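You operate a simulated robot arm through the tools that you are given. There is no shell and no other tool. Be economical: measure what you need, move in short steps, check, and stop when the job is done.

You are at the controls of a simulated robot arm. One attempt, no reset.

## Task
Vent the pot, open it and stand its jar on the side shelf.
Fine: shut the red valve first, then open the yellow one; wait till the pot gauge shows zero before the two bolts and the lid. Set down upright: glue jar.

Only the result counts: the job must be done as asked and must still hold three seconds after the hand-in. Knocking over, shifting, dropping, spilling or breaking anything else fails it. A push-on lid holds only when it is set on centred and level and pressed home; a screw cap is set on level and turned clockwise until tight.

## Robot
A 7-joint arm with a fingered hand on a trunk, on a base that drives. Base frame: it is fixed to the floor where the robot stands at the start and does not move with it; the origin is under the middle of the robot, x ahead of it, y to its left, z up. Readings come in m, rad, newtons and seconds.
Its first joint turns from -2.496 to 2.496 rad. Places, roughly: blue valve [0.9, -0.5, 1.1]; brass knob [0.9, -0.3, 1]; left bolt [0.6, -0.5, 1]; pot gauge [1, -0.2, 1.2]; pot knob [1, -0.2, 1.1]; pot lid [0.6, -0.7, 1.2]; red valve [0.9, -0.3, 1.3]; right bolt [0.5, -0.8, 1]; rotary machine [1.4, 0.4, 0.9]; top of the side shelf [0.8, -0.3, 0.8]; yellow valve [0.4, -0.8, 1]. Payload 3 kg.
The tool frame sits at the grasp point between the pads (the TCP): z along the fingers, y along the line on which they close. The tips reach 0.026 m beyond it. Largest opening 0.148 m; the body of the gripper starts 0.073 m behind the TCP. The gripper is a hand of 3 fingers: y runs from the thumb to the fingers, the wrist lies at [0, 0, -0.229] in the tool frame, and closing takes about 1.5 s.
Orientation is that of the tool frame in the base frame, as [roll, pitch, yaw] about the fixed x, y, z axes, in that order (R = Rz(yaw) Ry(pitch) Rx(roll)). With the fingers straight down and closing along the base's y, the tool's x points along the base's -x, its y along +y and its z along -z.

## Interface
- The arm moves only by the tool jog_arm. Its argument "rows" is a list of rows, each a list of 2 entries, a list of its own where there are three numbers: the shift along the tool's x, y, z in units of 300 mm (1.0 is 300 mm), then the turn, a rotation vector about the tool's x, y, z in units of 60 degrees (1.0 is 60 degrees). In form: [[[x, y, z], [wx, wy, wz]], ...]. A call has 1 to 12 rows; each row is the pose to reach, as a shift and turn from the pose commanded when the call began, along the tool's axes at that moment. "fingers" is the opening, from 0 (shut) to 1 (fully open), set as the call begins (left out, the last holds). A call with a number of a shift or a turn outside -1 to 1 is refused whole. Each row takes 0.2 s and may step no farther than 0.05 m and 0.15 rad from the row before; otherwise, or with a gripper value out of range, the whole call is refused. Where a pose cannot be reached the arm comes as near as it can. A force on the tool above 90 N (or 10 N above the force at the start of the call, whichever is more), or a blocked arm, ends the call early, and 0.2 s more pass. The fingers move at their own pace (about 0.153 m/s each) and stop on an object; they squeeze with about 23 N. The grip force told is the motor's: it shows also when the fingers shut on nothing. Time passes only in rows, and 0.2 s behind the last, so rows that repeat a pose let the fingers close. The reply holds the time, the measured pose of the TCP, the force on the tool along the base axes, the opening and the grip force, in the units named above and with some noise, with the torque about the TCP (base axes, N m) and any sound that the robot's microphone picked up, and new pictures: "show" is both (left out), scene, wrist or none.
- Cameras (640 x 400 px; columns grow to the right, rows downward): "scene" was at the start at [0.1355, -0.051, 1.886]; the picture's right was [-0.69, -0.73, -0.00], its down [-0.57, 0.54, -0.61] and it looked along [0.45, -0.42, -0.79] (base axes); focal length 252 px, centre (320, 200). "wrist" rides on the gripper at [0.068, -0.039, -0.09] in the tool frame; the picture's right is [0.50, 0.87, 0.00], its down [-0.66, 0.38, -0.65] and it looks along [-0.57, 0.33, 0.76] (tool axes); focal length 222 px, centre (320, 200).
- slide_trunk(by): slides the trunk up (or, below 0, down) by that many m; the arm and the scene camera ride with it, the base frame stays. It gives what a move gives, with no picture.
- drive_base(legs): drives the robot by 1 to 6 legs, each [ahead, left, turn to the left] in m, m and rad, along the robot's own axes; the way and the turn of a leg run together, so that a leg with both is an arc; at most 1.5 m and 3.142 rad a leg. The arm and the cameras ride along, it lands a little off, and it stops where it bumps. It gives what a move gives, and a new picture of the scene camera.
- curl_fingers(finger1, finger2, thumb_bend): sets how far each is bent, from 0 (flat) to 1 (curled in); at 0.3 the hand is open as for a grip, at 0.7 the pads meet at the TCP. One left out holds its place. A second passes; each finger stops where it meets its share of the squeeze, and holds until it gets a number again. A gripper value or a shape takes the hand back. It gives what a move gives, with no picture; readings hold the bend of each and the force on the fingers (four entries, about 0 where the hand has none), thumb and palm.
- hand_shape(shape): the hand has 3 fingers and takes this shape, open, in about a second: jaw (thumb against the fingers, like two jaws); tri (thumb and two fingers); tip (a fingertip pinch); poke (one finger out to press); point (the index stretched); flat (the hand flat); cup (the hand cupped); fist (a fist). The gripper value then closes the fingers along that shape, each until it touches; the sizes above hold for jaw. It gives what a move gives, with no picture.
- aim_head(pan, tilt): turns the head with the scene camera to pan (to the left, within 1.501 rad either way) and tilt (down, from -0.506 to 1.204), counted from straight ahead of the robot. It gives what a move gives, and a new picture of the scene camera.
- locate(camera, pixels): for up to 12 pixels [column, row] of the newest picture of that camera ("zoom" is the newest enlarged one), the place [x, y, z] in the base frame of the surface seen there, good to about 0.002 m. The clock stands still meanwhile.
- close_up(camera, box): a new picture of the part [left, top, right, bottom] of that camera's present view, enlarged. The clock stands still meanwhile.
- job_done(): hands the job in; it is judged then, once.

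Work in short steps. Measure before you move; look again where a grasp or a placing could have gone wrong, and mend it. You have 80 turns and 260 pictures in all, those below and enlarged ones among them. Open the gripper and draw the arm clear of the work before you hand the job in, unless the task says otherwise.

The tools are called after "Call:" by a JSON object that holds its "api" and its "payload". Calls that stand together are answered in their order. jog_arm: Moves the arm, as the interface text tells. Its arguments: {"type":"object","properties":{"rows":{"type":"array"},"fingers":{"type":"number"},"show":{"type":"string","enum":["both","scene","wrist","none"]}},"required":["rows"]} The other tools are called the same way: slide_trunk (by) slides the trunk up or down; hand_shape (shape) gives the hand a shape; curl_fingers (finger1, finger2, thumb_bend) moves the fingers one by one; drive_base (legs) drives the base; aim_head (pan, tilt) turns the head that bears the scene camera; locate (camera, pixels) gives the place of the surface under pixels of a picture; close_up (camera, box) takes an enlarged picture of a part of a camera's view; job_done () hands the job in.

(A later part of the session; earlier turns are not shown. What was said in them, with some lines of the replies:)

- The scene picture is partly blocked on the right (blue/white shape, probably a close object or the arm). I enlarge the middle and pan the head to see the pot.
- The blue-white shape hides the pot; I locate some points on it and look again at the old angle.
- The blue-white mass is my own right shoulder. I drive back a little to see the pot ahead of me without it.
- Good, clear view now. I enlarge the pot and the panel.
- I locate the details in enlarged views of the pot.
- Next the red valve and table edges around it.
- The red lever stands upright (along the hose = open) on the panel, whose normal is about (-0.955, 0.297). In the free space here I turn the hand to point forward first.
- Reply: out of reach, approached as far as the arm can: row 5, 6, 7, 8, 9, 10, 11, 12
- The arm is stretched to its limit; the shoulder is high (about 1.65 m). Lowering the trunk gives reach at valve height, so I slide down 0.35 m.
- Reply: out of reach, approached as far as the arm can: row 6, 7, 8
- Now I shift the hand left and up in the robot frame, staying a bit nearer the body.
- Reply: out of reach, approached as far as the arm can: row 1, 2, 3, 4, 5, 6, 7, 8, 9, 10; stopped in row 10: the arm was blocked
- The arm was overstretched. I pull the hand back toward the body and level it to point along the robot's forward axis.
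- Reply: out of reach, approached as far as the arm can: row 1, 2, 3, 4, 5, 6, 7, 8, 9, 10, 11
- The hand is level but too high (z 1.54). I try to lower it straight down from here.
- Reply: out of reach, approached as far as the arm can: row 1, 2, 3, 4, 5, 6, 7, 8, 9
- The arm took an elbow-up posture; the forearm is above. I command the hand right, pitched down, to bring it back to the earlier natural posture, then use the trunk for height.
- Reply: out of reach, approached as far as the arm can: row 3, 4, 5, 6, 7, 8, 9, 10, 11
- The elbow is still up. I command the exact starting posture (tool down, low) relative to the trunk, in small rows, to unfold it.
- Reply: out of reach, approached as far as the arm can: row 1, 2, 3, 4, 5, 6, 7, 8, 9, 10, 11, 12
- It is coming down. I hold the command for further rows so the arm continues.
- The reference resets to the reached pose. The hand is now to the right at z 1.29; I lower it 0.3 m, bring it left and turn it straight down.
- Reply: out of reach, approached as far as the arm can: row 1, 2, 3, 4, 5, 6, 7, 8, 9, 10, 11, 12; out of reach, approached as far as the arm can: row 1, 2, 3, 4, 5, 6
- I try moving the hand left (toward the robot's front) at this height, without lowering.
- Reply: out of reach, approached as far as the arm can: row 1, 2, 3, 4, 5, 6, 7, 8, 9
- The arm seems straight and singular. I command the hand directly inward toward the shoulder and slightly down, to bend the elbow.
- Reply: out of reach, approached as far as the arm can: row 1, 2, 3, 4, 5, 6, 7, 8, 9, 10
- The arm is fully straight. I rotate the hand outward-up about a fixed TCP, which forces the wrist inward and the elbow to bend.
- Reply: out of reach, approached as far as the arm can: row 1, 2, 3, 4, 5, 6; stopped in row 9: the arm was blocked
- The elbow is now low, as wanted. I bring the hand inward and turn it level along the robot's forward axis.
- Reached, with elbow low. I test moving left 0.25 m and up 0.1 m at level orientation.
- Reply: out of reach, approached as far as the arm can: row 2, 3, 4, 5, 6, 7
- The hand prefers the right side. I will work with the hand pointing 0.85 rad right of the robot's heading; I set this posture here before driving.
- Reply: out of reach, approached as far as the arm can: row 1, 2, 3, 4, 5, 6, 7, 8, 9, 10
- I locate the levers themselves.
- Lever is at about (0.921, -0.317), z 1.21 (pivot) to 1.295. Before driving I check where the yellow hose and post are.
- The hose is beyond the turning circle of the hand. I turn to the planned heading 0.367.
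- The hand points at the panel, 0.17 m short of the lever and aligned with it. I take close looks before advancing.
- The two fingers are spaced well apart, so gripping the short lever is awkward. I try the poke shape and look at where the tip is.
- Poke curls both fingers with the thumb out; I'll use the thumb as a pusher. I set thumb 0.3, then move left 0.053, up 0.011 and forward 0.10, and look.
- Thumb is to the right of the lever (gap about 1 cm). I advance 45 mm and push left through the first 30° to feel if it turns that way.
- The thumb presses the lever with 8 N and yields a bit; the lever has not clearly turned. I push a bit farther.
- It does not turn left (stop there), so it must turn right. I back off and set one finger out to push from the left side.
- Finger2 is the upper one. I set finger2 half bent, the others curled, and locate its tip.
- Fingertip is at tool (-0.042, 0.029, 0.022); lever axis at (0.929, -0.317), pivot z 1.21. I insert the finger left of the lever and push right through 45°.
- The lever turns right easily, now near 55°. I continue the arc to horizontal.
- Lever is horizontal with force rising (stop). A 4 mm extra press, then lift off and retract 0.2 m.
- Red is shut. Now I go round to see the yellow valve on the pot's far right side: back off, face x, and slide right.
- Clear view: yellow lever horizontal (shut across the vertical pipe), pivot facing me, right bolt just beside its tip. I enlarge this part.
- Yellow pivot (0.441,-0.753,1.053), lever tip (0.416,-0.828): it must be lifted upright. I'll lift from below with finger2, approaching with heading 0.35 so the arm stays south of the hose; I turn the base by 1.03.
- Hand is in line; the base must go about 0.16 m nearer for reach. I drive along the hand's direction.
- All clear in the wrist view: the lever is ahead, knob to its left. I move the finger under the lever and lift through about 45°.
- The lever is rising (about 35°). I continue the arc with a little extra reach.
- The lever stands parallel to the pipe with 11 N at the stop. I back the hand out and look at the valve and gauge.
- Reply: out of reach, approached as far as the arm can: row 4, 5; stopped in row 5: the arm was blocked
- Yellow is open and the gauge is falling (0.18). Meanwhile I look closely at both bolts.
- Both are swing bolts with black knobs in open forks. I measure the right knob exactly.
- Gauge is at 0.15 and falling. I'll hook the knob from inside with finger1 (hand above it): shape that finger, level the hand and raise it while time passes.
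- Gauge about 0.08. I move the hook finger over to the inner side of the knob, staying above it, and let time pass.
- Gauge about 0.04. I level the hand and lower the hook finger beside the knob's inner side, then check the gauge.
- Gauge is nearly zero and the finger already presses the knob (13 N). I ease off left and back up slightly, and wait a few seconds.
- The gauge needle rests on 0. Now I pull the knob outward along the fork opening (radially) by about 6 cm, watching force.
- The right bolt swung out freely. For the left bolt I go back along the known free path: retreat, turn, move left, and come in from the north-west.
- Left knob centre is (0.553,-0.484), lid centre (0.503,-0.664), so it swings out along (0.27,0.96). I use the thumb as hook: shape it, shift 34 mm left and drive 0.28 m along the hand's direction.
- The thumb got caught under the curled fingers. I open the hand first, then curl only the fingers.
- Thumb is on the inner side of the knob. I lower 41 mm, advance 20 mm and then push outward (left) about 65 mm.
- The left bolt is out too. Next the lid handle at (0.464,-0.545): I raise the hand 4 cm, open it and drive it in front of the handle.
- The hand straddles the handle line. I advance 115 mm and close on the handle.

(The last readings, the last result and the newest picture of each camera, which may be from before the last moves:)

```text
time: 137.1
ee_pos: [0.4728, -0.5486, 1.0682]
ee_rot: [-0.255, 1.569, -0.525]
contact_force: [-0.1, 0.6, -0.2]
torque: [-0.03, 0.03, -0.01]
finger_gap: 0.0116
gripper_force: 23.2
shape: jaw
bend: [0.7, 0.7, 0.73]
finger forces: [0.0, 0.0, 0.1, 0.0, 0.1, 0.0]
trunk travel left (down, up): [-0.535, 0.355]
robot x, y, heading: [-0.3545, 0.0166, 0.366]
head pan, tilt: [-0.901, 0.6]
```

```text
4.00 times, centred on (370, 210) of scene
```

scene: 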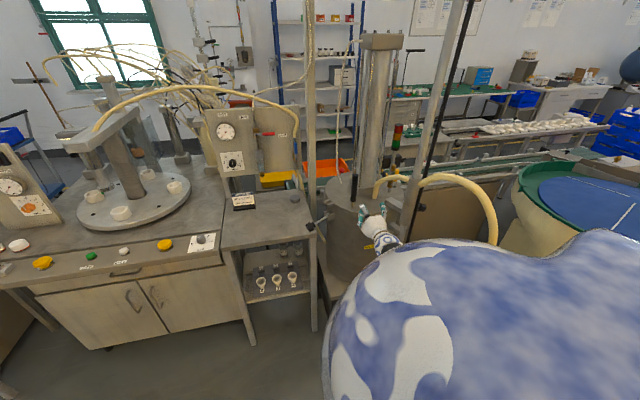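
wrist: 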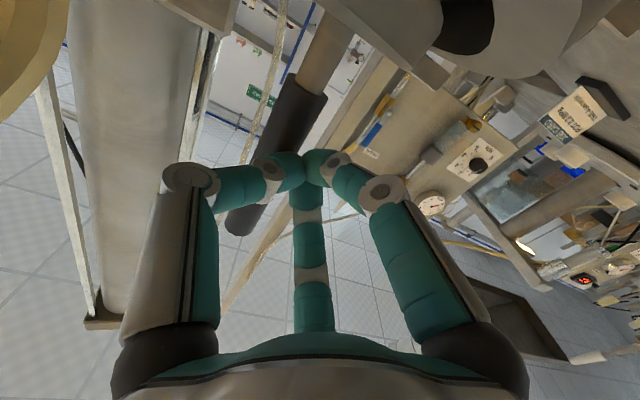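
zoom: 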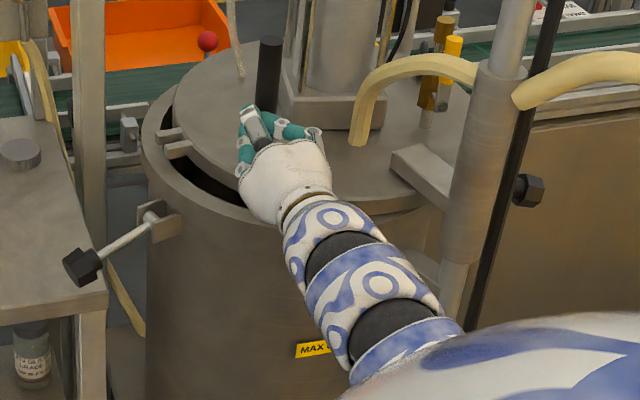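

The closing fingers nudged the handle and the lid swung away from me: it turns about the post. I retract, open the hand and drive round to the north so I can push it on toward the south.

Call:
{"api": "jog_arm", "payload": {"rows": [[[-0.03, 0.02, -0.13], [0, 0, 0]], [[-0.03, 0.02, -0.27], [0, 0, 0]], [[-0.03, 0.02, -0.4], [0, 0, 0]]], "show": "none"}}

Call:
{"api": "drive_base", "payload": {"legs": [[0.41, 0.36, 0], [0, 0, -0.926], [0.45, 0.176, 0]]}}

Call:
{"api": "hand_shape", "payload": {"shape": "jaw"}}

Call:
{"api": "aim_head", "payload": {"pan": -0.85, "tilt": 0.75}}

Call:
{"api": "close_up", "payload": {"camera": "wrist", "box": [0, 0, 640, 400]}}

```text
time: 137.9
ee_pos: [0.3582, -0.5109, 1.079]
ee_rot: [-0.451, 1.568, -0.719]
contact_force: [0.1, 0.1, 0.3]
torque: [0.0, 0.03, 0.0]
finger_gap: 0.0112
gripper_force: 23.7
shape: jaw
bend: [0.7, 0.7, 0.73]
finger forces: [0.0, 0.0, 0.0, 0.1, 0.0, 0.0]
trunk travel left (down, up): [-0.535, 0.355]
robot x, y, heading: [-0.3522, 0.0172, 0.37]
head pan, tilt: [-0.901, 0.6]
```

```text
time: 145.8
ee_pos: [0.3918, -0.4799, 1.0785]
ee_rot: [-0.309, 1.57, -1.499]
contact_force: [0.2, 0.3, 0.1]
torque: [-0.02, 0.0, -0.03]
finger_gap: 0.0113
gripper_force: 23.1
shape: jaw
bend: [0.7, 0.7, 0.73]
finger forces: [0.1, 0.0, 0.1, 0.0, 0.1, 0.0]
trunk travel left (down, up): [-0.535, 0.355]
robot x, y, heading: [0.3837, 0.4052, -0.552]
head pan, tilt: [-0.901, 0.6]
```

scene: 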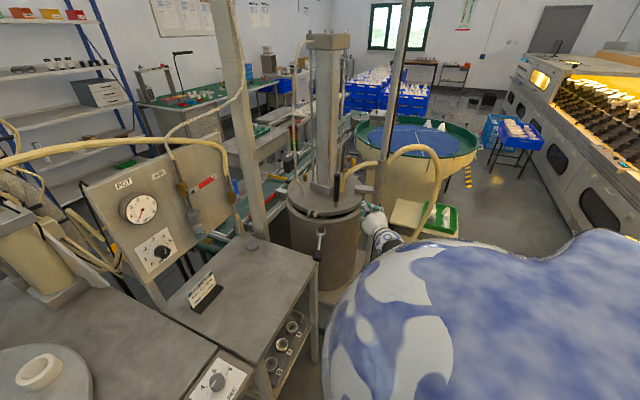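

```text
time: 146.8
ee_pos: [0.3916, -0.4806, 1.079]
ee_rot: [-0.305, 1.569, -1.495]
contact_force: [0.2, -0.5, -0.7]
torque: [-0.03, 0.01, 0.0]
finger_gap: 0.148
gripper_force: 0.0
shape: jaw
bend: [0.3, 0.3, 0.3]
finger forces: [0.1, 0.0, 0.1, 0.0, 0.1, 0.0]
trunk travel left (down, up): [-0.535, 0.355]
robot x, y, heading: [0.3811, 0.405, -0.55]
head pan, tilt: [-0.901, 0.6]
```

```text
time: 147.4
ee_pos: [0.3906, -0.481, 1.0797]
ee_rot: [-0.279, 1.57, -1.468]
contact_force: [0.6, -0.3, 0.1]
torque: [-0.01, 0.0, 0.02]
finger_gap: 0.1478
gripper_force: 0.1
shape: jaw
bend: [0.3, 0.3, 0.3]
finger forces: [0.0, 0.0, 0.1, 0.0, 0.0, 0.0]
trunk travel left (down, up): [-0.535, 0.355]
robot x, y, heading: [0.3826, 0.4065, -0.549]
head pan, tilt: [-0.85, 0.75]
```

scene: 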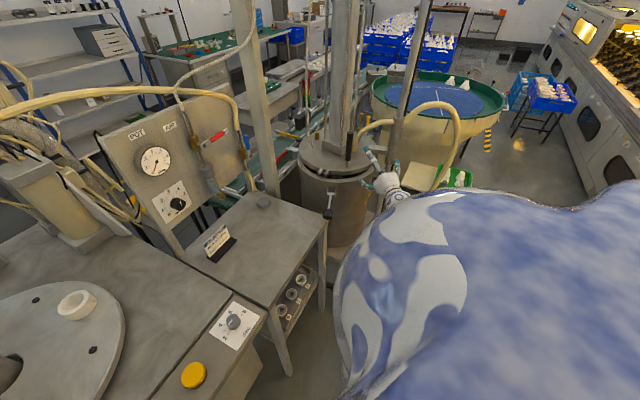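

```text
1.00 times, centred on (320, 200) of wrist (not enlarged: the box is as wide or as high as the picture)
```

zoom: 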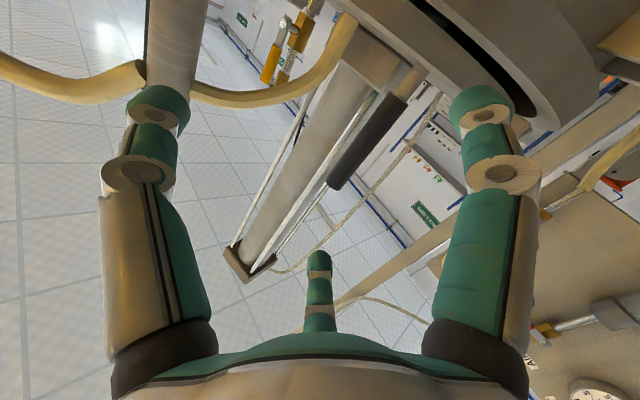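

Call:
{"api": "close_up", "payload": {"camera": "scene", "box": [280, 110, 410, 220]}}

Call:
{"api": "locate", "payload": {"camera": "zoom", "pixels": [[340, 130], [337, 160], [333, 175], [260, 160], [225, 80], [300, 195], [230, 170], [170, 110]]}}

```text
3.64 times, centred on (345, 165) of scene
```

zoom: 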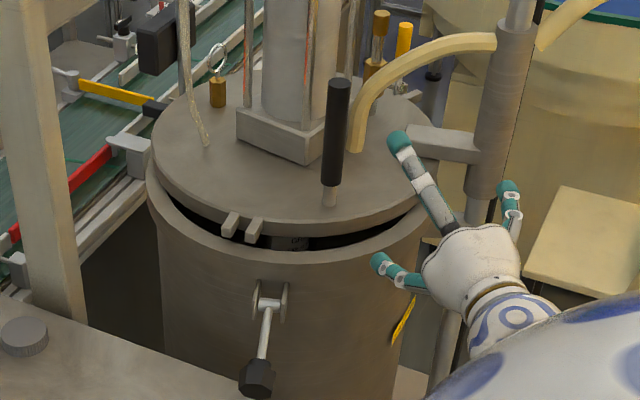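

```text
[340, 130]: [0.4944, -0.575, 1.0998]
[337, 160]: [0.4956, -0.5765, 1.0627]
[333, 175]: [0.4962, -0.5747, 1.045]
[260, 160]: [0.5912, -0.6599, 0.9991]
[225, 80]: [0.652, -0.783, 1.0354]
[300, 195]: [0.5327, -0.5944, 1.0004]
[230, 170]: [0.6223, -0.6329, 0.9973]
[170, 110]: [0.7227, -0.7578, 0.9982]
```

Handle is at (0.499,-0.586). I move 61 mm left, lower, advance around it, half close to capture it, then swing the lid by driving along the arc.

Call:
{"api": "jog_arm", "payload": {"rows": [[[0.03, 0.1, 0], [0, 0, 0]], [[0.057, 0.203, 0.02], [0, 0, 0]], [[0.057, 0.203, 0.15], [0, 0, 0]], [[0.057, 0.203, 0.3], [0, 0, 0]], [[0.057, 0.203, 0.45], [0, 0, 0]]], "show": "none"}}

Call:
{"api": "jog_arm", "payload": {"rows": [[[0, 0, 0], [0, 0, 0]], [[0, 0, 0], [0, 0, 0]], [[0, 0, 0], [0, 0, 0]]], "fingers": 0.42, "show": "wrist"}}

Call:
{"api": "drive_base", "payload": {"legs": [[0.087, -0.0805, 0]]}}

Call:
{"api": "close_up", "payload": {"camera": "scene", "box": [280, 110, 420, 230]}}

```text
time: 148.7
ee_pos: [0.4972, -0.5856, 1.064]
ee_rot: [-0.268, 1.57, -1.462]
contact_force: [0.3, -0.8, 0.3]
torque: [0.02, 0.0, 0.04]
finger_gap: 0.1479
gripper_force: 0.1
shape: jaw
bend: [0.3, 0.3, 0.3]
finger forces: [0.1, 0.1, 0.1, 0.0, 0.0, 0.1]
trunk travel left (down, up): [-0.535, 0.355]
robot x, y, heading: [0.3803, 0.4089, -0.548]
head pan, tilt: [-0.85, 0.75]
```

```text
time: 149.4
ee_pos: [0.5, -0.5835, 1.0639]
ee_rot: [-0.252, 1.569, -1.443]
contact_force: [0.4, -0.3, 0.6]
torque: [0.02, -0.02, -0.01]
finger_gap: 0.0629
gripper_force: 0.1
shape: jaw
bend: [0.77, 0.77, 0.7]
finger forces: [0.0, 0.0, 0.1, 0.1, 0.0, 0.2]
trunk travel left (down, up): [-0.535, 0.355]
robot x, y, heading: [0.3837, 0.405, -0.552]
head pan, tilt: [-0.85, 0.75]
```

wrist: 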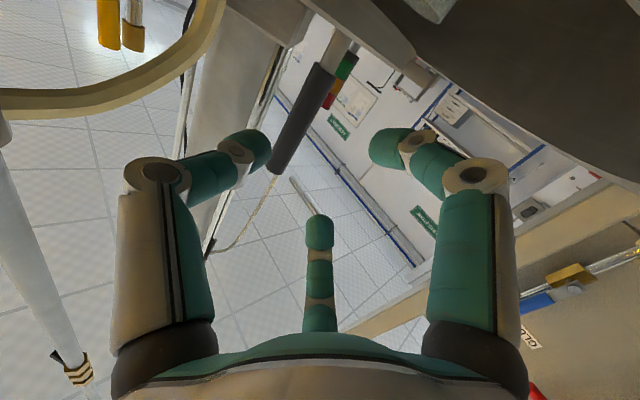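

```text
time: 150.7
ee_pos: [0.529, -0.6987, 1.0637]
ee_rot: [-0.249, 1.569, -1.436]
contact_force: [1.0, -0.1, -0.7]
torque: [0.01, 0.02, -0.01]
finger_gap: 0.0627
gripper_force: 0.0
shape: jaw
bend: [0.77, 0.77, 0.7]
finger forces: [0.0, 0.0, 0.0, 0.1, 0.0, 0.0]
trunk travel left (down, up): [-0.535, 0.355]
robot x, y, heading: [0.4102, 0.2869, -0.553]
head pan, tilt: [-0.85, 0.75]
```

scene: 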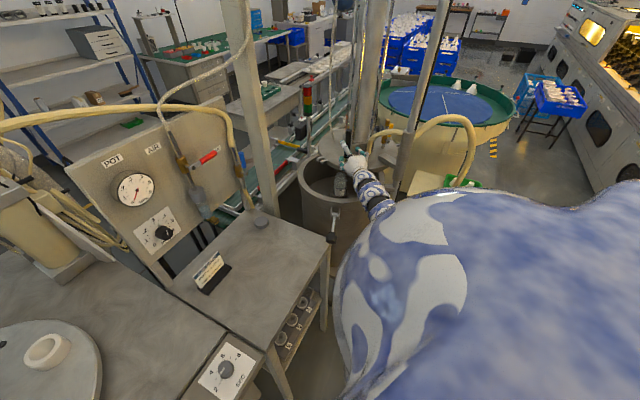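

```text
3.33 times, centred on (350, 170) of scene
```

zoom: 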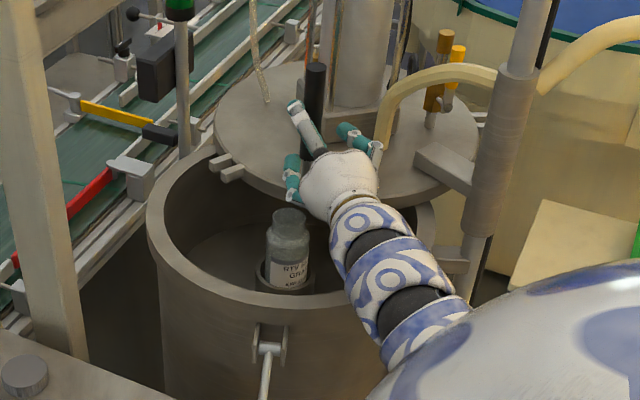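

It works superbly: the pot is opening and the glue jar shows inside. I swing the lid further along the arc, then locate the jar.

Call:
{"api": "drive_base", "payload": {"legs": [[0.0293, -0.117, 0]]}}

Call:
{"api": "close_up", "payload": {"camera": "scene", "box": [270, 100, 430, 240]}}

Call:
{"api": "aim_head", "payload": {"pan": -0.75, "tilt": 1.0}}

Call:
{"api": "close_up", "payload": {"camera": "scene", "box": [240, 40, 400, 180]}}

```text
time: 151.9
ee_pos: [0.4901, -0.8098, 1.0631]
ee_rot: [-0.268, 1.569, -1.463]
contact_force: [0.8, -1.1, 0.2]
torque: [0.04, -0.01, 0.03]
finger_gap: 0.0625
gripper_force: 0.0
shape: jaw
bend: [0.77, 0.77, 0.7]
finger forces: [0.1, 0.0, 0.0, 0.0, 0.1, 0.0]
trunk travel left (down, up): [-0.535, 0.355]
robot x, y, heading: [0.3778, 0.181, -0.551]
head pan, tilt: [-0.85, 0.75]
```

scene: 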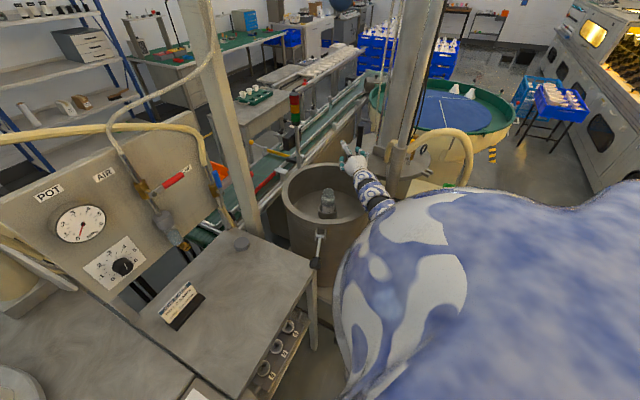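

```text
2.86 times, centred on (350, 170) of scene
```

zoom: 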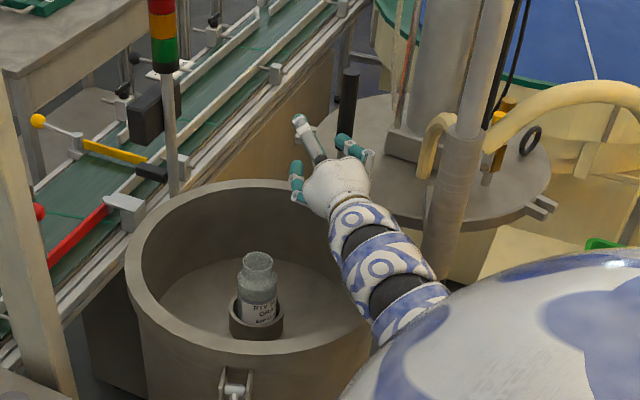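

```text
time: 152.7
ee_pos: [0.4916, -0.8104, 1.0646]
ee_rot: [-0.281, 1.57, -1.475]
contact_force: [-0.3, -0.5, 0.0]
torque: [0.0, -0.02, 0.01]
finger_gap: 0.0626
gripper_force: 0.1
shape: jaw
bend: [0.77, 0.77, 0.7]
finger forces: [0.1, 0.0, 0.1, 0.0, 0.0, 0.0]
trunk travel left (down, up): [-0.535, 0.355]
robot x, y, heading: [0.378, 0.1828, -0.555]
head pan, tilt: [-0.75, 1.0]
```

scene: 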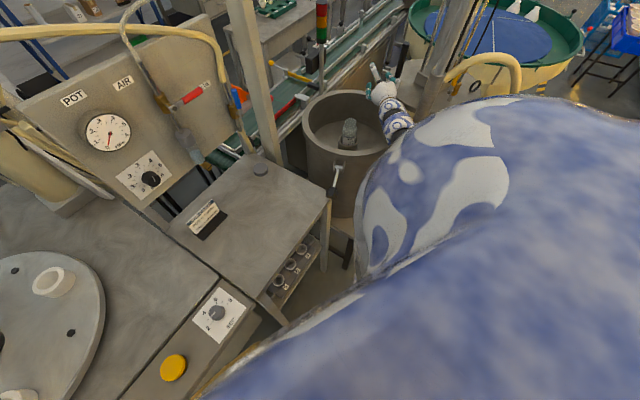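

```text
2.86 times, centred on (320, 110) of scene
```

zoom: 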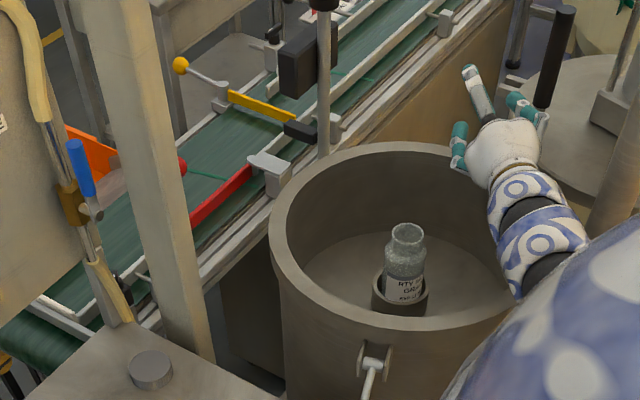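

The pot is wide open. I measure the jar and its holder.

Call:
{"api": "close_up", "payload": {"camera": "scene", "box": [325, 105, 375, 160]}}

Call:
{"api": "locate", "payload": {"camera": "zoom", "pixels": [[310, 125], [280, 125], [342, 125], [312, 100], [312, 150], [300, 190], [350, 200], [310, 230], [300, 260], [310, 300], [430, 200], [240, 330]]}}

Call:
{"api": "locate", "payload": {"camera": "scene", "pixels": [[305, 120], [393, 115], [345, 92], [230, 180], [265, 200], [250, 230], [205, 225], [262, 165], [300, 195], [180, 225], [290, 250]]}}

```text
7.27 times, centred on (350, 132) of scene
```

zoom: 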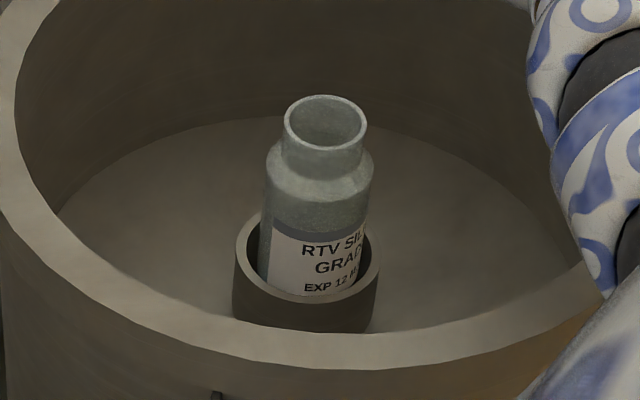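

```text
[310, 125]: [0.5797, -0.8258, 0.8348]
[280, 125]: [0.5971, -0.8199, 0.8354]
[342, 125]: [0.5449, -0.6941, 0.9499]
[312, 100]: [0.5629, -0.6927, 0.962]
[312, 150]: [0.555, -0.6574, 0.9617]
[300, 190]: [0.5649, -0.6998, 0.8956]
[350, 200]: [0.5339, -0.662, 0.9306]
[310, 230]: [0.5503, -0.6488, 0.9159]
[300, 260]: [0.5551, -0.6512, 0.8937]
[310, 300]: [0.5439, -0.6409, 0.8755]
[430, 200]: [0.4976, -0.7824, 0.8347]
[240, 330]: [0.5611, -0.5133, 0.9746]
```

```text
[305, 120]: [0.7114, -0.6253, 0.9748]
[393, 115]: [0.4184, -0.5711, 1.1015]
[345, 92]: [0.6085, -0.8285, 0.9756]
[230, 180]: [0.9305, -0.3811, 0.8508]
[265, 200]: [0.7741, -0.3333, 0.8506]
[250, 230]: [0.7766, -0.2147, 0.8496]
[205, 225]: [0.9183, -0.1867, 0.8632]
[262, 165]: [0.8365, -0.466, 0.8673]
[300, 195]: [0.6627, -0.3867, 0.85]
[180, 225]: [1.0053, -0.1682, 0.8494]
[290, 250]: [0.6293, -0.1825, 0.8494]
```

Jar: axis about (0.558,-0.675), body radius 0.026, top z 0.962, holder rim 0.88. I release the handle, back away to free space, and turn the hand to point down.

Call:
{"api": "hand_shape", "payload": {"shape": "jaw"}}

Call:
{"api": "drive_base", "payload": {"legs": [[-0.162, 0.118, 0], [-0.308, -0.073, 0]]}}

Call:
{"api": "jog_arm", "payload": {"rows": [[[0.072, 0.013, -0.029], [0, 0.125, 0]], [[0.142, 0.027, -0.071], [0, 0.25, 0]], [[0.209, 0.04, -0.126], [0, 0.375, 0]], [[0.271, 0.053, -0.192], [0, 0.5, 0]], [[0.326, 0.067, -0.27], [0, 0.625, 0]], [[0.373, 0.082, -0.359], [0, 0.75, 0]], [[0.411, 0.095, -0.456], [0, 0.875, 0]], [[0.439, 0.109, -0.562], [0, 1, 0]]], "show": "none"}}

Call:
{"api": "jog_arm", "payload": {"rows": [[[0.106, 0.013, -0.042], [0, 0.125, 0]], [[0.209, 0.027, -0.096], [0, 0.25, 0]], [[0.309, 0.04, -0.164], [0, 0.375, 0]], [[0.404, 0.053, -0.243], [0, 0.5, 0]]], "show": "scene"}}

```text
time: 153.6
ee_pos: [0.4907, -0.8094, 1.0641]
ee_rot: [-0.268, 1.57, -1.464]
contact_force: [0.4, -0.3, -0.2]
torque: [0.01, -0.01, -0.04]
finger_gap: 0.1477
gripper_force: 0.2
shape: jaw
bend: [0.3, 0.3, 0.3]
finger forces: [0.1, 0.0, 0.0, 0.0, 0.0, 0.0]
trunk travel left (down, up): [-0.535, 0.355]
robot x, y, heading: [0.3805, 0.1822, -0.551]
head pan, tilt: [-0.75, 1.0]
```

```text
time: 156.9
ee_pos: [0.116, -0.5304, 1.0637]
ee_rot: [-0.215, 1.568, -1.404]
contact_force: [0.3, 1.3, -0.4]
torque: [-0.01, -0.01, -0.01]
finger_gap: 0.148
gripper_force: 0.0
shape: jaw
bend: [0.3, 0.3, 0.3]
finger forces: [0.0, 0.1, 0.0, 0.0, 0.0, 0.0]
trunk travel left (down, up): [-0.535, 0.355]
robot x, y, heading: [-0.0027, 0.4611, -0.545]
head pan, tilt: [-0.75, 1.0]
```

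scene: 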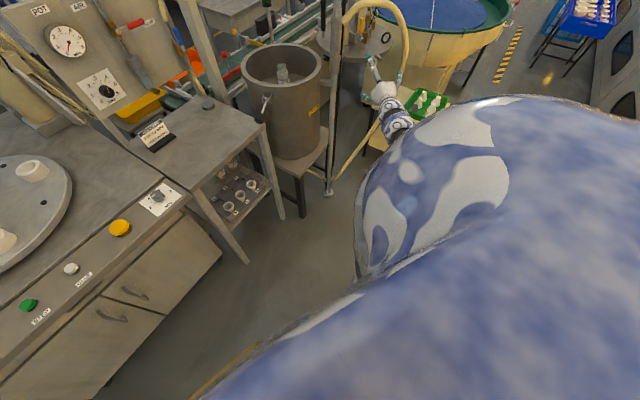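

```text
time: 158.7
ee_pos: [0.0847, -0.3599, 0.9333]
ee_rot: [-3.139, 0.525, 1.956]
contact_force: [0.3, -0.1, 0.5]
torque: [-0.01, 0.01, 0.01]
finger_gap: 0.1479
gripper_force: 0.0
shape: jaw
bend: [0.3, 0.3, 0.3]
finger forces: [0.0, 0.0, 0.0, 0.0, 0.1, 0.0]
trunk travel left (down, up): [-0.535, 0.355]
robot x, y, heading: [-0.0022, 0.4621, -0.545]
head pan, tilt: [-0.75, 1.0]
```

```text
time: 159.7
ee_pos: [0.0473, -0.1992, 0.9114]
ee_rot: [3.126, 0.067, 1.953]
contact_force: [-0.2, -0.3, 0.0]
torque: [-0.01, 0.01, 0.01]
finger_gap: 0.148
gripper_force: 0.0
shape: jaw
bend: [0.3, 0.3, 0.3]
finger forces: [0.0, 0.0, 0.0, 0.0, 0.1, 0.0]
out of reach, approached as far as the arm can: row 4
trunk travel left (down, up): [-0.535, 0.355]
robot x, y, heading: [0.0005, 0.4611, -0.544]
head pan, tilt: [-0.75, 1.0]
```

scene: 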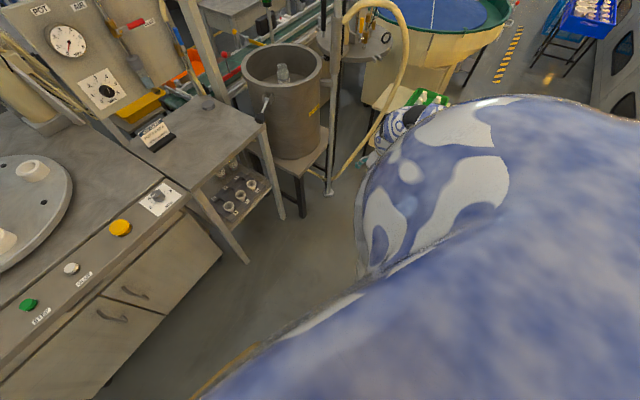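

Nearly vertical. I lower 0.1 m while finishing the turn to straight down, then raise the trunk 0.23.

Call:
{"api": "jog_arm", "payload": {"rows": [[[0, 0, 0.08], [0, 0, 0]], [[0, 0, 0.16], [0, 0.02, 0]], [[0, 0, 0.25], [0, 0.045, 0.0]], [[0, 0, 0.333], [0.015, 0.064, 0]], [[0, 0, 0.333], [0.015, 0.064, 0]]], "show": "none"}}

Call:
{"api": "slide_trunk", "payload": {"by": 0.23}}

```text
time: 160.9
ee_pos: [0.0528, -0.2055, 0.8129]
ee_rot: [-3.141, 0.002, 1.951]
contact_force: [-1.2, 0.3, 0.0]
torque: [0.0, 0.01, 0.03]
finger_gap: 0.1478
gripper_force: 0.0
shape: jaw
bend: [0.3, 0.3, 0.3]
finger forces: [0.0, 0.0, 0.0, 0.1, 0.0, 0.0]
trunk travel left (down, up): [-0.535, 0.355]
robot x, y, heading: [-0.0057, 0.4602, -0.55]
head pan, tilt: [-0.75, 1.0]
```

```text
time: 163.3
ee_pos: [0.0532, -0.2068, 1.0425]
ee_rot: [-3.141, 0.002, 1.953]
contact_force: [0.0, 0.0, -0.3]
torque: [-0.02, -0.02, -0.01]
finger_gap: 0.148
gripper_force: 0.0
shape: jaw
bend: [0.3, 0.3, 0.3]
finger forces: [0.0, 0.0, 0.0, 0.0, 0.0, 0.0]
trunk travel left (down, up): [-0.765, 0.125]
robot x, y, heading: [-0.0039, 0.4618, -0.545]
head pan, tilt: [-0.75, 1.0]
```

The hand is vertical. I turn to heading 0 and drive so the hand is over the jar, still above the rim.

Call:
{"api": "drive_base", "payload": {"legs": [[0, 0, 0.545], [0.166, -0.595, 0]]}}

Call:
{"api": "aim_head", "payload": {"pan": -0.65, "tilt": 1.1}}

Call:
{"api": "close_up", "payload": {"camera": "wrist", "box": [0, 0, 640, 400]}}

Call:
{"api": "locate", "payload": {"camera": "zoom", "pixels": [[320, 100], [320, 150], [300, 120], [320, 60], [340, 120]]}}

```text
time: 168.2
ee_pos: [0.5541, -0.6517, 1.0445]
ee_rot: [-3.14, 0.0, 2.509]
contact_force: [1.1, 0.6, -0.7]
torque: [0.0, 0.04, -0.01]
finger_gap: 0.1479
gripper_force: 0.1
shape: jaw
bend: [0.3, 0.3, 0.3]
finger forces: [0.1, 0.0, 0.0, 0.0, 0.0, 0.1]
trunk travel left (down, up): [-0.765, 0.125]
robot x, y, heading: [0.1567, -0.1306, 0.008]
head pan, tilt: [-0.75, 1.0]
stopped in leg 2: the robot was blocked; the commanded pose is now the measured one
```

scene: 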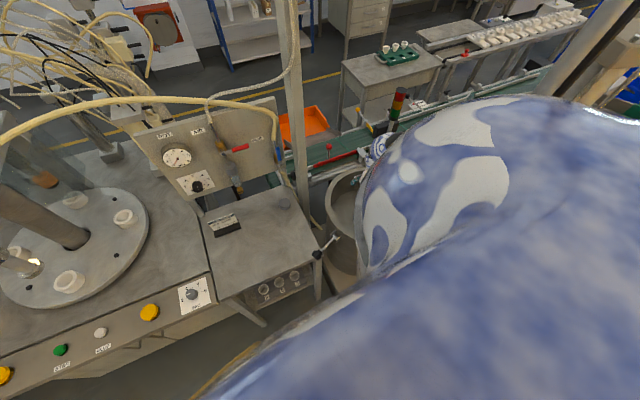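

```text
time: 168.9
ee_pos: [0.5539, -0.6524, 1.0437]
ee_rot: [-3.14, 0.001, 2.511]
contact_force: [0.3, -0.4, 0.6]
torque: [-0.02, -0.03, 0.0]
finger_gap: 0.148
gripper_force: 0.1
shape: jaw
bend: [0.3, 0.3, 0.3]
finger forces: [0.0, 0.1, 0.0, 0.0, 0.0, 0.0]
trunk travel left (down, up): [-0.765, 0.125]
robot x, y, heading: [0.1581, -0.1306, 0.012]
head pan, tilt: [-0.649, 1.1]
```

scene: 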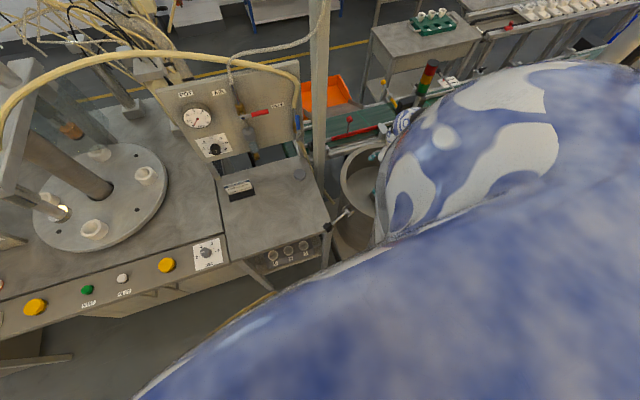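

```text
1.00 times, centred on (320, 200) of wrist (not enlarged: the box is as wide or as high as the picture)
```

zoom: 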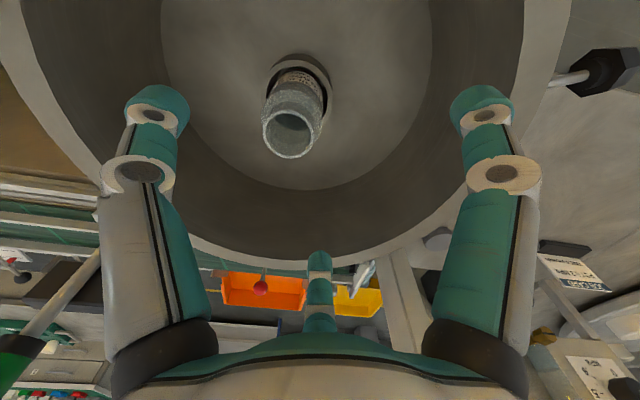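

```text
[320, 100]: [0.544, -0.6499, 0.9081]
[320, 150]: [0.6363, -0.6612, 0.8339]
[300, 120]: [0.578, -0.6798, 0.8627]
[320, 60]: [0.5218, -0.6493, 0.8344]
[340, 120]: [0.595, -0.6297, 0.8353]
```

The base stopped about 2 cm short (bumped), hand at (0.554,-0.652). The wrist view shows the jar mouth at (292,130); I locate its rim.

Call:
{"api": "locate", "payload": {"camera": "zoom", "pixels": [[264, 128], [270, 145], [290, 157], [312, 145], [318, 128], [275, 115], [308, 114], [278, 100], [300, 90], [318, 105], [290, 62], [328, 85]]}}

```text
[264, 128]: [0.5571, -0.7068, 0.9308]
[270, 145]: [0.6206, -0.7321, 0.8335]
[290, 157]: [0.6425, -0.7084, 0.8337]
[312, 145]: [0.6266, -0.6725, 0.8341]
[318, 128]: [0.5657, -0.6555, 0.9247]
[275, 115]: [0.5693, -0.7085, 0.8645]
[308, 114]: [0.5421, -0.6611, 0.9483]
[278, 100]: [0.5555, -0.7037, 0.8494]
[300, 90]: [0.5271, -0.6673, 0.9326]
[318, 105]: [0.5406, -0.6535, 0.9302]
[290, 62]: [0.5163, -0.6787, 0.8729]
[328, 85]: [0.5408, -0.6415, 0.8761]
```

Jar axis fits (0.554,-0.678), body radius 0.028. I centre the hand (26 mm), descend to z 0.915 and close on the body.

Call:
{"api": "jog_arm", "payload": {"rows": [[[-0.025, -0.035, 0], [0, 0, 0]], [[-0.051, -0.07, 0.02], [0, 0, 0]], [[-0.051, -0.07, 0.13], [0, 0, 0]], [[-0.051, -0.07, 0.24], [0, 0, 0]], [[-0.051, -0.07, 0.34], [0, 0, 0]], [[-0.051, -0.07, 0.425], [0, 0, 0]], [[-0.051, -0.07, 0.425], [0, 0, 0]]], "show": "wrist"}}

```text
time: 170.5
ee_pos: [0.5563, -0.6875, 0.9107]
ee_rot: [3.137, -0.005, 2.508]
contact_force: [0.2, -0.5, -0.8]
torque: [0.03, 0.01, 0.0]
finger_gap: 0.1481
gripper_force: 0.0
shape: jaw
bend: [0.3, 0.3, 0.3]
finger forces: [0.1, 0.0, 0.0, 0.0, 0.2, 0.1]
trunk travel left (down, up): [-0.765, 0.125]
robot x, y, heading: [0.1598, -0.1238, 0.005]
head pan, tilt: [-0.649, 1.1]
```

wrist: 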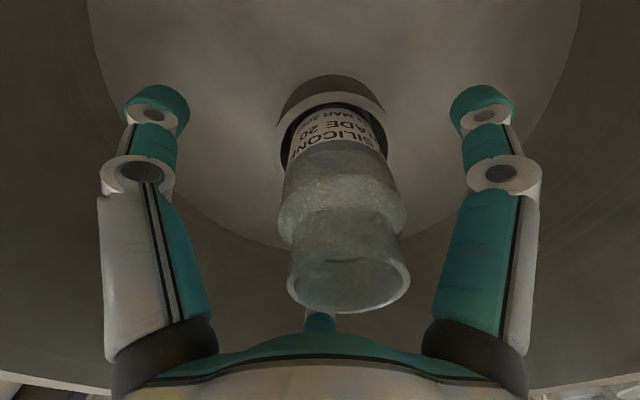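

The hand is 9 mm past the jar axis; I correct by (7, 6.5) mm in tool axes, then close.

Call:
{"api": "jog_arm", "payload": {"rows": [[[0.012, 0.011, -0.01], [0, 0, 0]], [[0.024, 0.022, -0.015], [0, 0, 0]], [[0.024, 0.022, -0.015], [0, 0, 0]]], "show": "none"}}

Call:
{"api": "jog_arm", "payload": {"rows": [[[0, 0, 0], [0, 0, 0]], [[0, 0, 0], [0, 0, 0]], [[0, 0, 0], [0, 0, 0]], [[0, 0, 0], [0, 0, 0]], [[0, 0, 0], [0, 0, 0]], [[0, 0, 0], [0, 0, 0]], [[0, 0, 0], [0, 0, 0]]], "fingers": 0, "show": "wrist"}}

```text
time: 171.3
ee_pos: [0.5548, -0.6772, 0.915]
ee_rot: [3.137, -0.005, 2.509]
contact_force: [0.1, -0.1, 0.5]
torque: [-0.03, 0.0, -0.04]
finger_gap: 0.148
gripper_force: 0.1
shape: jaw
bend: [0.3, 0.3, 0.3]
finger forces: [0.0, 0.1, 0.0, 0.0, 0.0, 0.0]
trunk travel left (down, up): [-0.765, 0.125]
robot x, y, heading: [0.1581, -0.1288, 0.01]
head pan, tilt: [-0.649, 1.1]
```

```text
time: 172.9
ee_pos: [0.5536, -0.6777, 0.9135]
ee_rot: [3.137, -0.005, 2.511]
contact_force: [-0.3, -0.5, 0.1]
torque: [-0.02, 0.01, 0.0]
finger_gap: 0.0498
gripper_force: 23.3
shape: jaw
bend: [0.77, 0.77, 0.7]
finger forces: [20.8, 20.7, 0.0, 0.1, 20.7, 0.1]
trunk travel left (down, up): [-0.765, 0.125]
robot x, y, heading: [0.1591, -0.1321, 0.005]
head pan, tilt: [-0.649, 1.1]
```

wrist: 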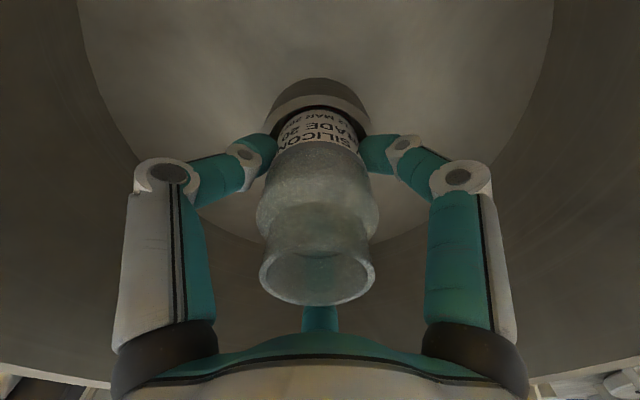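

Firm grip on all three fingers (about 21 N each). I lift straight up with the arm 0.12 m, then raise the trunk 0.1.

Call:
{"api": "jog_arm", "payload": {"rows": [[[0, 0, -0.04], [0, 0, 0]], [[0, 0, -0.08], [0, 0, 0]], [[0, 0, -0.12], [0, 0, 0]], [[0, 0, -0.16], [0, 0, 0]], [[0, 0, -0.2], [0, 0, 0]], [[0, 0, -0.24], [0, 0, 0]], [[0, 0, -0.28], [0, 0, 0]], [[0, 0, -0.32], [0, 0, 0]], [[0, 0, -0.36], [0, 0, 0]], [[0, 0, -0.4], [0, 0, 0]]], "show": "wrist"}}

Call:
{"api": "slide_trunk", "payload": {"by": 0.1}}

Call:
{"api": "close_up", "payload": {"camera": "wrist", "box": [0, 0, 640, 400]}}

```text
time: 175.1
ee_pos: [0.556, -0.6627, 1.0368]
ee_rot: [-3.141, -0.001, 2.514]
contact_force: [1.0, -0.6, -2.5]
torque: [0.0, -0.01, 0.03]
finger_gap: 0.0497
gripper_force: 23.2
shape: jaw
bend: [0.77, 0.77, 0.7]
finger forces: [21.3, 20.5, 0.0, 0.0, 21.0, 0.0]
trunk travel left (down, up): [-0.765, 0.125]
robot x, y, heading: [0.161, -0.1271, 0.009]
head pan, tilt: [-0.649, 1.1]
```

wrist: 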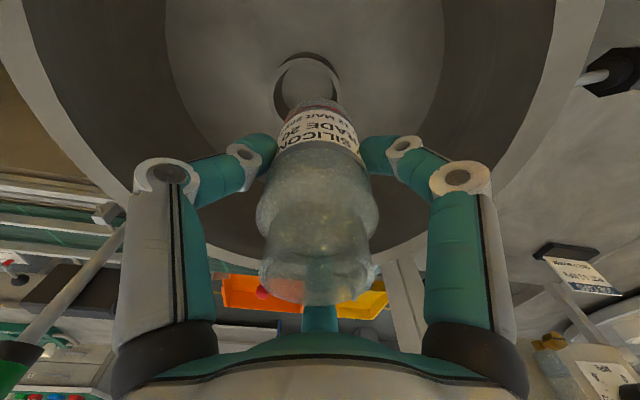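

```text
time: 176.4
ee_pos: [0.555, -0.6645, 1.1403]
ee_rot: [-3.137, 0.0, 2.51]
contact_force: [0.3, -0.1, -3.4]
torque: [0.02, -0.03, 0.03]
finger_gap: 0.0497
gripper_force: 23.3
shape: jaw
bend: [0.77, 0.77, 0.7]
finger forces: [21.9, 20.3, 0.0, 0.0, 21.7, 0.0]
trunk travel left (down, up): [-0.865, 0.025]
robot x, y, heading: [0.1601, -0.1277, 0.005]
head pan, tilt: [-0.649, 1.1]
```

```text
1.00 times, centred on (320, 200) of wrist (not enlarged: the box is as wide or as high as the picture)
```

zoom: 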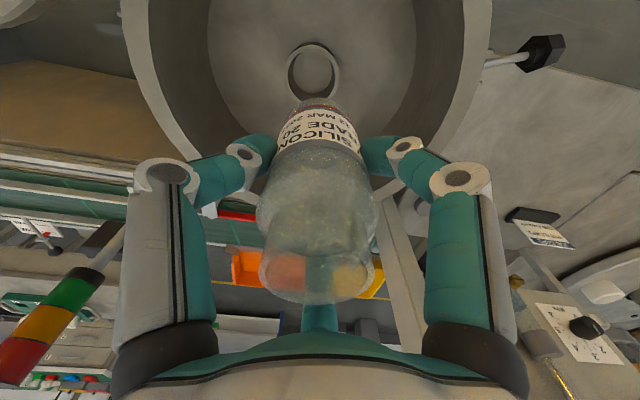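

Jar is up (weight about 3.4 N). I check the holder floor height for the jar bottom, and drive to the side shelf, target spot (0.70,-0.25).

Call:
{"api": "locate", "payload": {"camera": "zoom", "pixels": [[312, 68], [295, 80], [318, 80], [270, 60]]}}

Call:
{"api": "drive_base", "payload": {"legs": [[0.145, 0.413, 0]]}}

Call:
{"api": "close_up", "payload": {"camera": "wrist", "box": [0, 0, 640, 400]}}

Call:
{"api": "locate", "payload": {"camera": "zoom", "pixels": [[300, 70], [340, 80], [250, 100], [400, 100], [312, 98]]}}

```text
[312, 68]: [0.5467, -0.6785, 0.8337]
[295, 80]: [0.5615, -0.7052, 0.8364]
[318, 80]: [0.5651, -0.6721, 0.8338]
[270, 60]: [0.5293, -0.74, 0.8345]
```

```text
time: 179.1
ee_pos: [0.6912, -0.2681, 1.1353]
ee_rot: [3.138, -0.006, 2.509]
contact_force: [1.4, 0.8, -2.5]
torque: [-0.04, -0.03, 0.03]
finger_gap: 0.0494
gripper_force: 22.6
shape: jaw
bend: [0.77, 0.77, 0.7]
finger forces: [21.9, 20.3, 0.1, 0.0, 21.6, 0.0]
trunk travel left (down, up): [-0.865, 0.025]
robot x, y, heading: [0.2978, 0.2825, 0.011]
head pan, tilt: [-0.649, 1.1]
```

scene: 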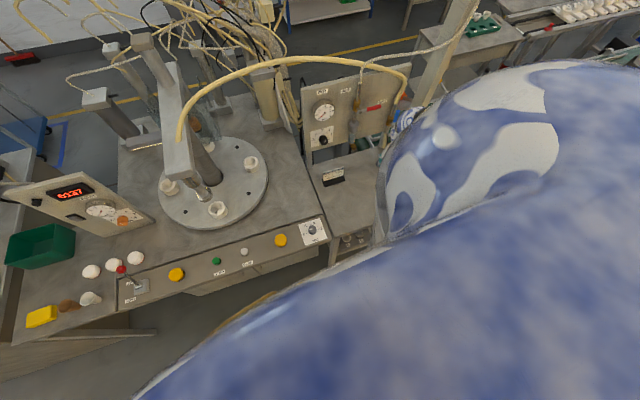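

```text
1.00 times, centred on (320, 200) of wrist (not enlarged: the box is as wide or as high as the picture)
```

zoom: 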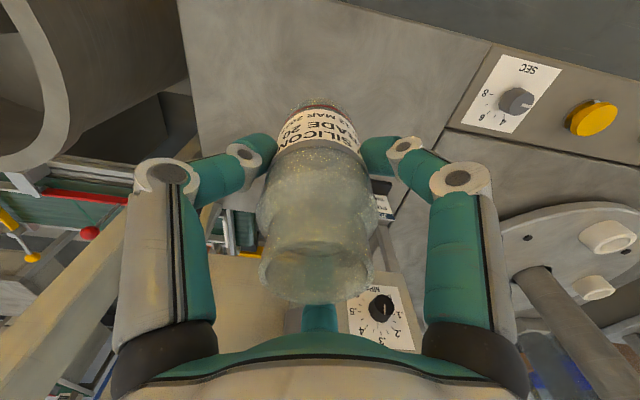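

```text
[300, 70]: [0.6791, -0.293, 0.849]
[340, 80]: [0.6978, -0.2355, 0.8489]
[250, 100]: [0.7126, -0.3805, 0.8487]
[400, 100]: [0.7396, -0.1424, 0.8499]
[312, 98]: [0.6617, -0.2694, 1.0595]
```

The spot is clear, shelf top z 0.849; the jar bottom is about 0.0785 below the TCP. I lower with the trunk to 1 cm above, then in small steps by arm.

Call:
{"api": "slide_trunk", "payload": {"by": -0.195}}

Call:
{"api": "jog_arm", "payload": {"rows": [[[0, 0, 0.007], [0, 0, 0]], [[0, 0, 0.014], [0, 0, 0]], [[0, 0, 0.021], [0, 0, 0]], [[0, 0, 0.028], [0, 0, 0]]], "show": "wrist"}}

```text
time: 181.2
ee_pos: [0.691, -0.2663, 0.9396]
ee_rot: [3.135, -0.006, 2.508]
contact_force: [0.8, -0.2, -2.6]
torque: [-0.01, 0.02, -0.03]
finger_gap: 0.0495
gripper_force: 22.9
shape: jaw
bend: [0.77, 0.77, 0.7]
finger forces: [21.8, 20.3, 0.0, 0.0, 21.7, 0.0]
trunk travel left (down, up): [-0.67, 0.22]
robot x, y, heading: [0.2979, 0.2774, 0.007]
head pan, tilt: [-0.649, 1.1]
```

```text
time: 182.2
ee_pos: [0.6902, -0.2672, 0.9318]
ee_rot: [3.136, -0.005, 2.509]
contact_force: [-0.1, -0.1, -3.3]
torque: [-0.04, -0.04, 0.02]
finger_gap: 0.0496
gripper_force: 22.7
shape: jaw
bend: [0.77, 0.77, 0.7]
finger forces: [21.8, 20.3, 0.1, 0.1, 21.6, 0.0]
trunk travel left (down, up): [-0.67, 0.22]
robot x, y, heading: [0.2969, 0.2789, 0.011]
head pan, tilt: [-0.649, 1.1]
5 turns are left
```

wrist: 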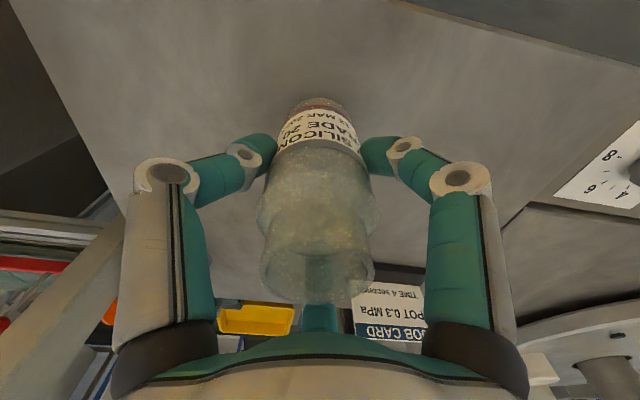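

No contact yet at 0.932 (still −3.3 N weight). I lower 6 mm more in fine steps.

Call:
{"api": "jog_arm", "payload": {"rows": [[[0, 0, 0.005], [0, 0, 0]], [[0, 0, 0.01], [0, 0, 0]], [[0, 0, 0.015], [0, 0, 0]], [[0, 0, 0.02], [0, 0, 0]]], "show": "wrist"}}

```text
time: 183.2
ee_pos: [0.6902, -0.2673, 0.9283]
ee_rot: [3.138, -0.003, 2.507]
contact_force: [1.8, -3.2, 33.6]
torque: [-0.22, 0.13, 0.11]
finger_gap: 0.0513
gripper_force: 22.5
shape: jaw
bend: [0.77, 0.77, 0.69]
finger forces: [26.0, 25.9, 0.1, 0.0, 28.0, 0.1]
trunk travel left (down, up): [-0.67, 0.22]
robot x, y, heading: [0.2998, 0.2821, 0.01]
head pan, tilt: [-0.649, 1.1]
4 turns are left
```

wrist: 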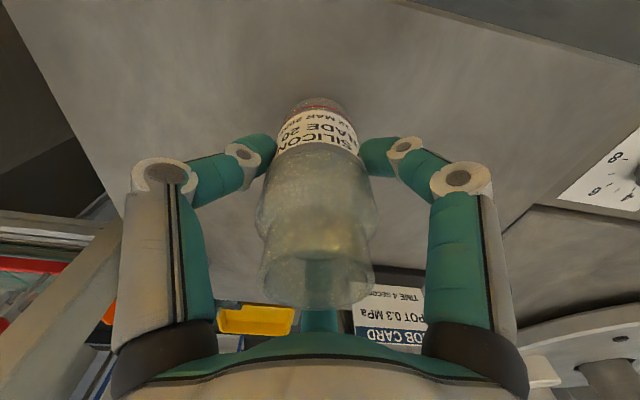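

Contact (34 N down). I relieve 2 mm, open the hand slowly, then rise straight up clear of the jar.

Call:
{"api": "jog_arm", "payload": {"rows": [[[0, 0, -0.007], [0, 0, 0]], [[0, 0, -0.007], [0, 0, 0]]], "show": "none"}}

Call:
{"api": "jog_arm", "payload": {"rows": [[[0, 0, 0], [0, 0, 0]], [[0, 0, 0], [0, 0, 0]], [[0, 0, 0], [0, 0, 0]], [[0, 0, 0], [0, 0, 0]], [[0, 0, 0], [0, 0, 0]], [[0, 0, 0], [0, 0, 0]], [[0, 0, 0], [0, 0, 0]], [[0, 0, 0], [0, 0, 0]]], "fingers": 1.0, "show": "wrist"}}

Call:
{"api": "slide_trunk", "payload": {"by": 0.2}}

Call:
{"api": "close_up", "payload": {"camera": "wrist", "box": [0, 0, 640, 400]}}

```text
time: 183.8
ee_pos: [0.6907, -0.2661, 0.9277]
ee_rot: [3.136, -0.004, 2.51]
contact_force: [5.3, -5.4, 25.6]
torque: [-0.28, 0.08, 0.16]
finger_gap: 0.0515
gripper_force: 23.2
shape: jaw
bend: [0.77, 0.77, 0.69]
finger forces: [24.2, 25.7, 0.1, 0.1, 27.3, 0.0]
trunk travel left (down, up): [-0.67, 0.22]
robot x, y, heading: [0.2941, 0.2812, 0.01]
head pan, tilt: [-0.649, 1.1]
```

```text
time: 185.6
ee_pos: [0.6912, -0.268, 0.9269]
ee_rot: [3.137, -0.003, 2.507]
contact_force: [0.0, -0.6, -0.2]
torque: [0.02, 0.0, -0.04]
finger_gap: 0.1478
gripper_force: 0.1
shape: jaw
bend: [0.3, 0.3, 0.3]
finger forces: [0.0, 0.0, 0.0, 0.0, 0.0, 0.0]
trunk travel left (down, up): [-0.67, 0.22]
robot x, y, heading: [0.298, 0.2811, 0.007]
head pan, tilt: [-0.649, 1.1]
```

wrist: 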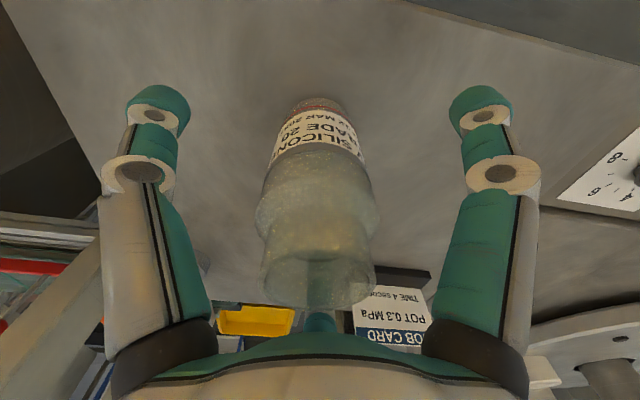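

```text
time: 187.8
ee_pos: [0.6918, -0.267, 1.1281]
ee_rot: [3.135, -0.004, 2.506]
contact_force: [-0.7, 0.1, -1.2]
torque: [0.03, 0.01, -0.02]
finger_gap: 0.1478
gripper_force: 0.0
shape: jaw
bend: [0.3, 0.3, 0.3]
finger forces: [0.0, 0.0, 0.0, 0.1, 0.0, 0.1]
trunk travel left (down, up): [-0.87, 0.02]
robot x, y, heading: [0.2975, 0.2805, 0.01]
head pan, tilt: [-0.649, 1.1]
```

```text
1.00 times, centred on (320, 200) of wrist (not enlarged: the box is as wide or as high as the picture)
3 turns are left
```

zoom: 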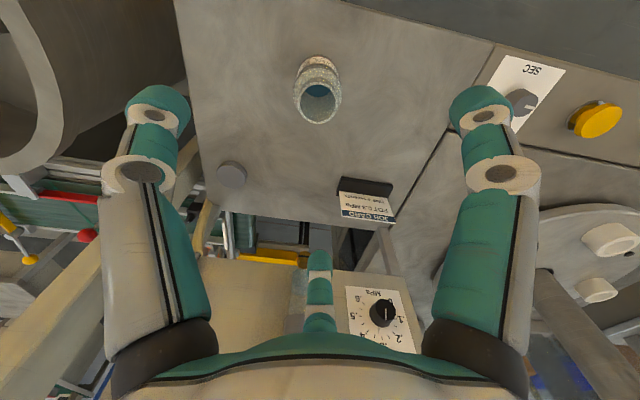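

The jar stands upright on the shelf and the hand is open above it. I drive the arm clear to the west, well away from everything.

Call:
{"api": "drive_base", "payload": {"legs": [[-0.35, 0.1, 0]]}}

Call:
{"api": "close_up", "payload": {"camera": "scene", "box": [200, 60, 440, 260]}}

```text
time: 190.1
ee_pos: [0.3259, -0.1721, 1.1278]
ee_rot: [3.136, -0.005, 2.501]
contact_force: [0.5, 0.6, 0.4]
torque: [0.0, -0.01, 0.0]
finger_gap: 0.148
gripper_force: 0.0
shape: jaw
bend: [0.3, 0.3, 0.3]
finger forces: [0.0, 0.1, 0.0, 0.0, 0.0, 0.0]
trunk travel left (down, up): [-0.87, 0.02]
robot x, y, heading: [-0.0651, 0.3775, -0.003]
head pan, tilt: [-0.649, 1.1]
```

scene: 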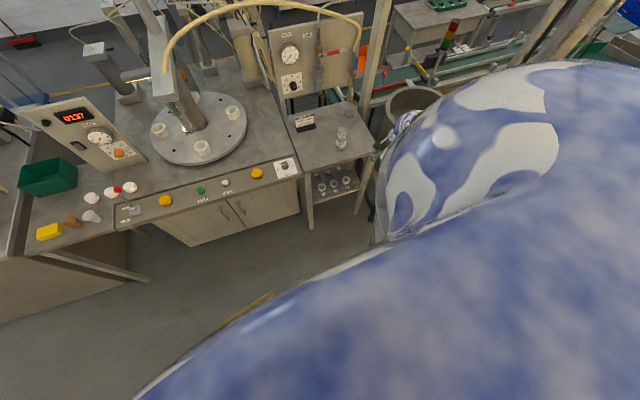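

```text
2.00 times, centred on (320, 160) of scene
2 turns are left
```

zoom: 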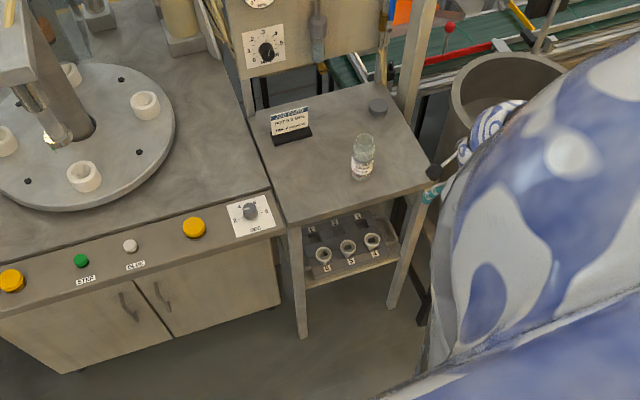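

The jar stands upright on the side shelf, the hand is open and clear; I hand the job in.

Call:
{"api": "job_done", "payload": {}}

```text
The job is handed in.
```

I vented the pot, opened it, and stood the glue jar upright on the side shelf. The job is handed in, but I have no result back from the judging.

- **Valves:** I shut the red valve first, then opened the yellow one.
- **Gauge:** I waited for the pot gauge needle to rest on zero before pulling either bolt.
- **Bolts and lid:** Both bolts are swung out. The lid is swung aside about its post, so the pot is fully open.
- **Base bump:** On the way to the jar, the base stopped about 2 cm short against something, probably the pot stand. I saw nothing moved in the pictures, but I did not check closely.

The hand is open and clear of the work.
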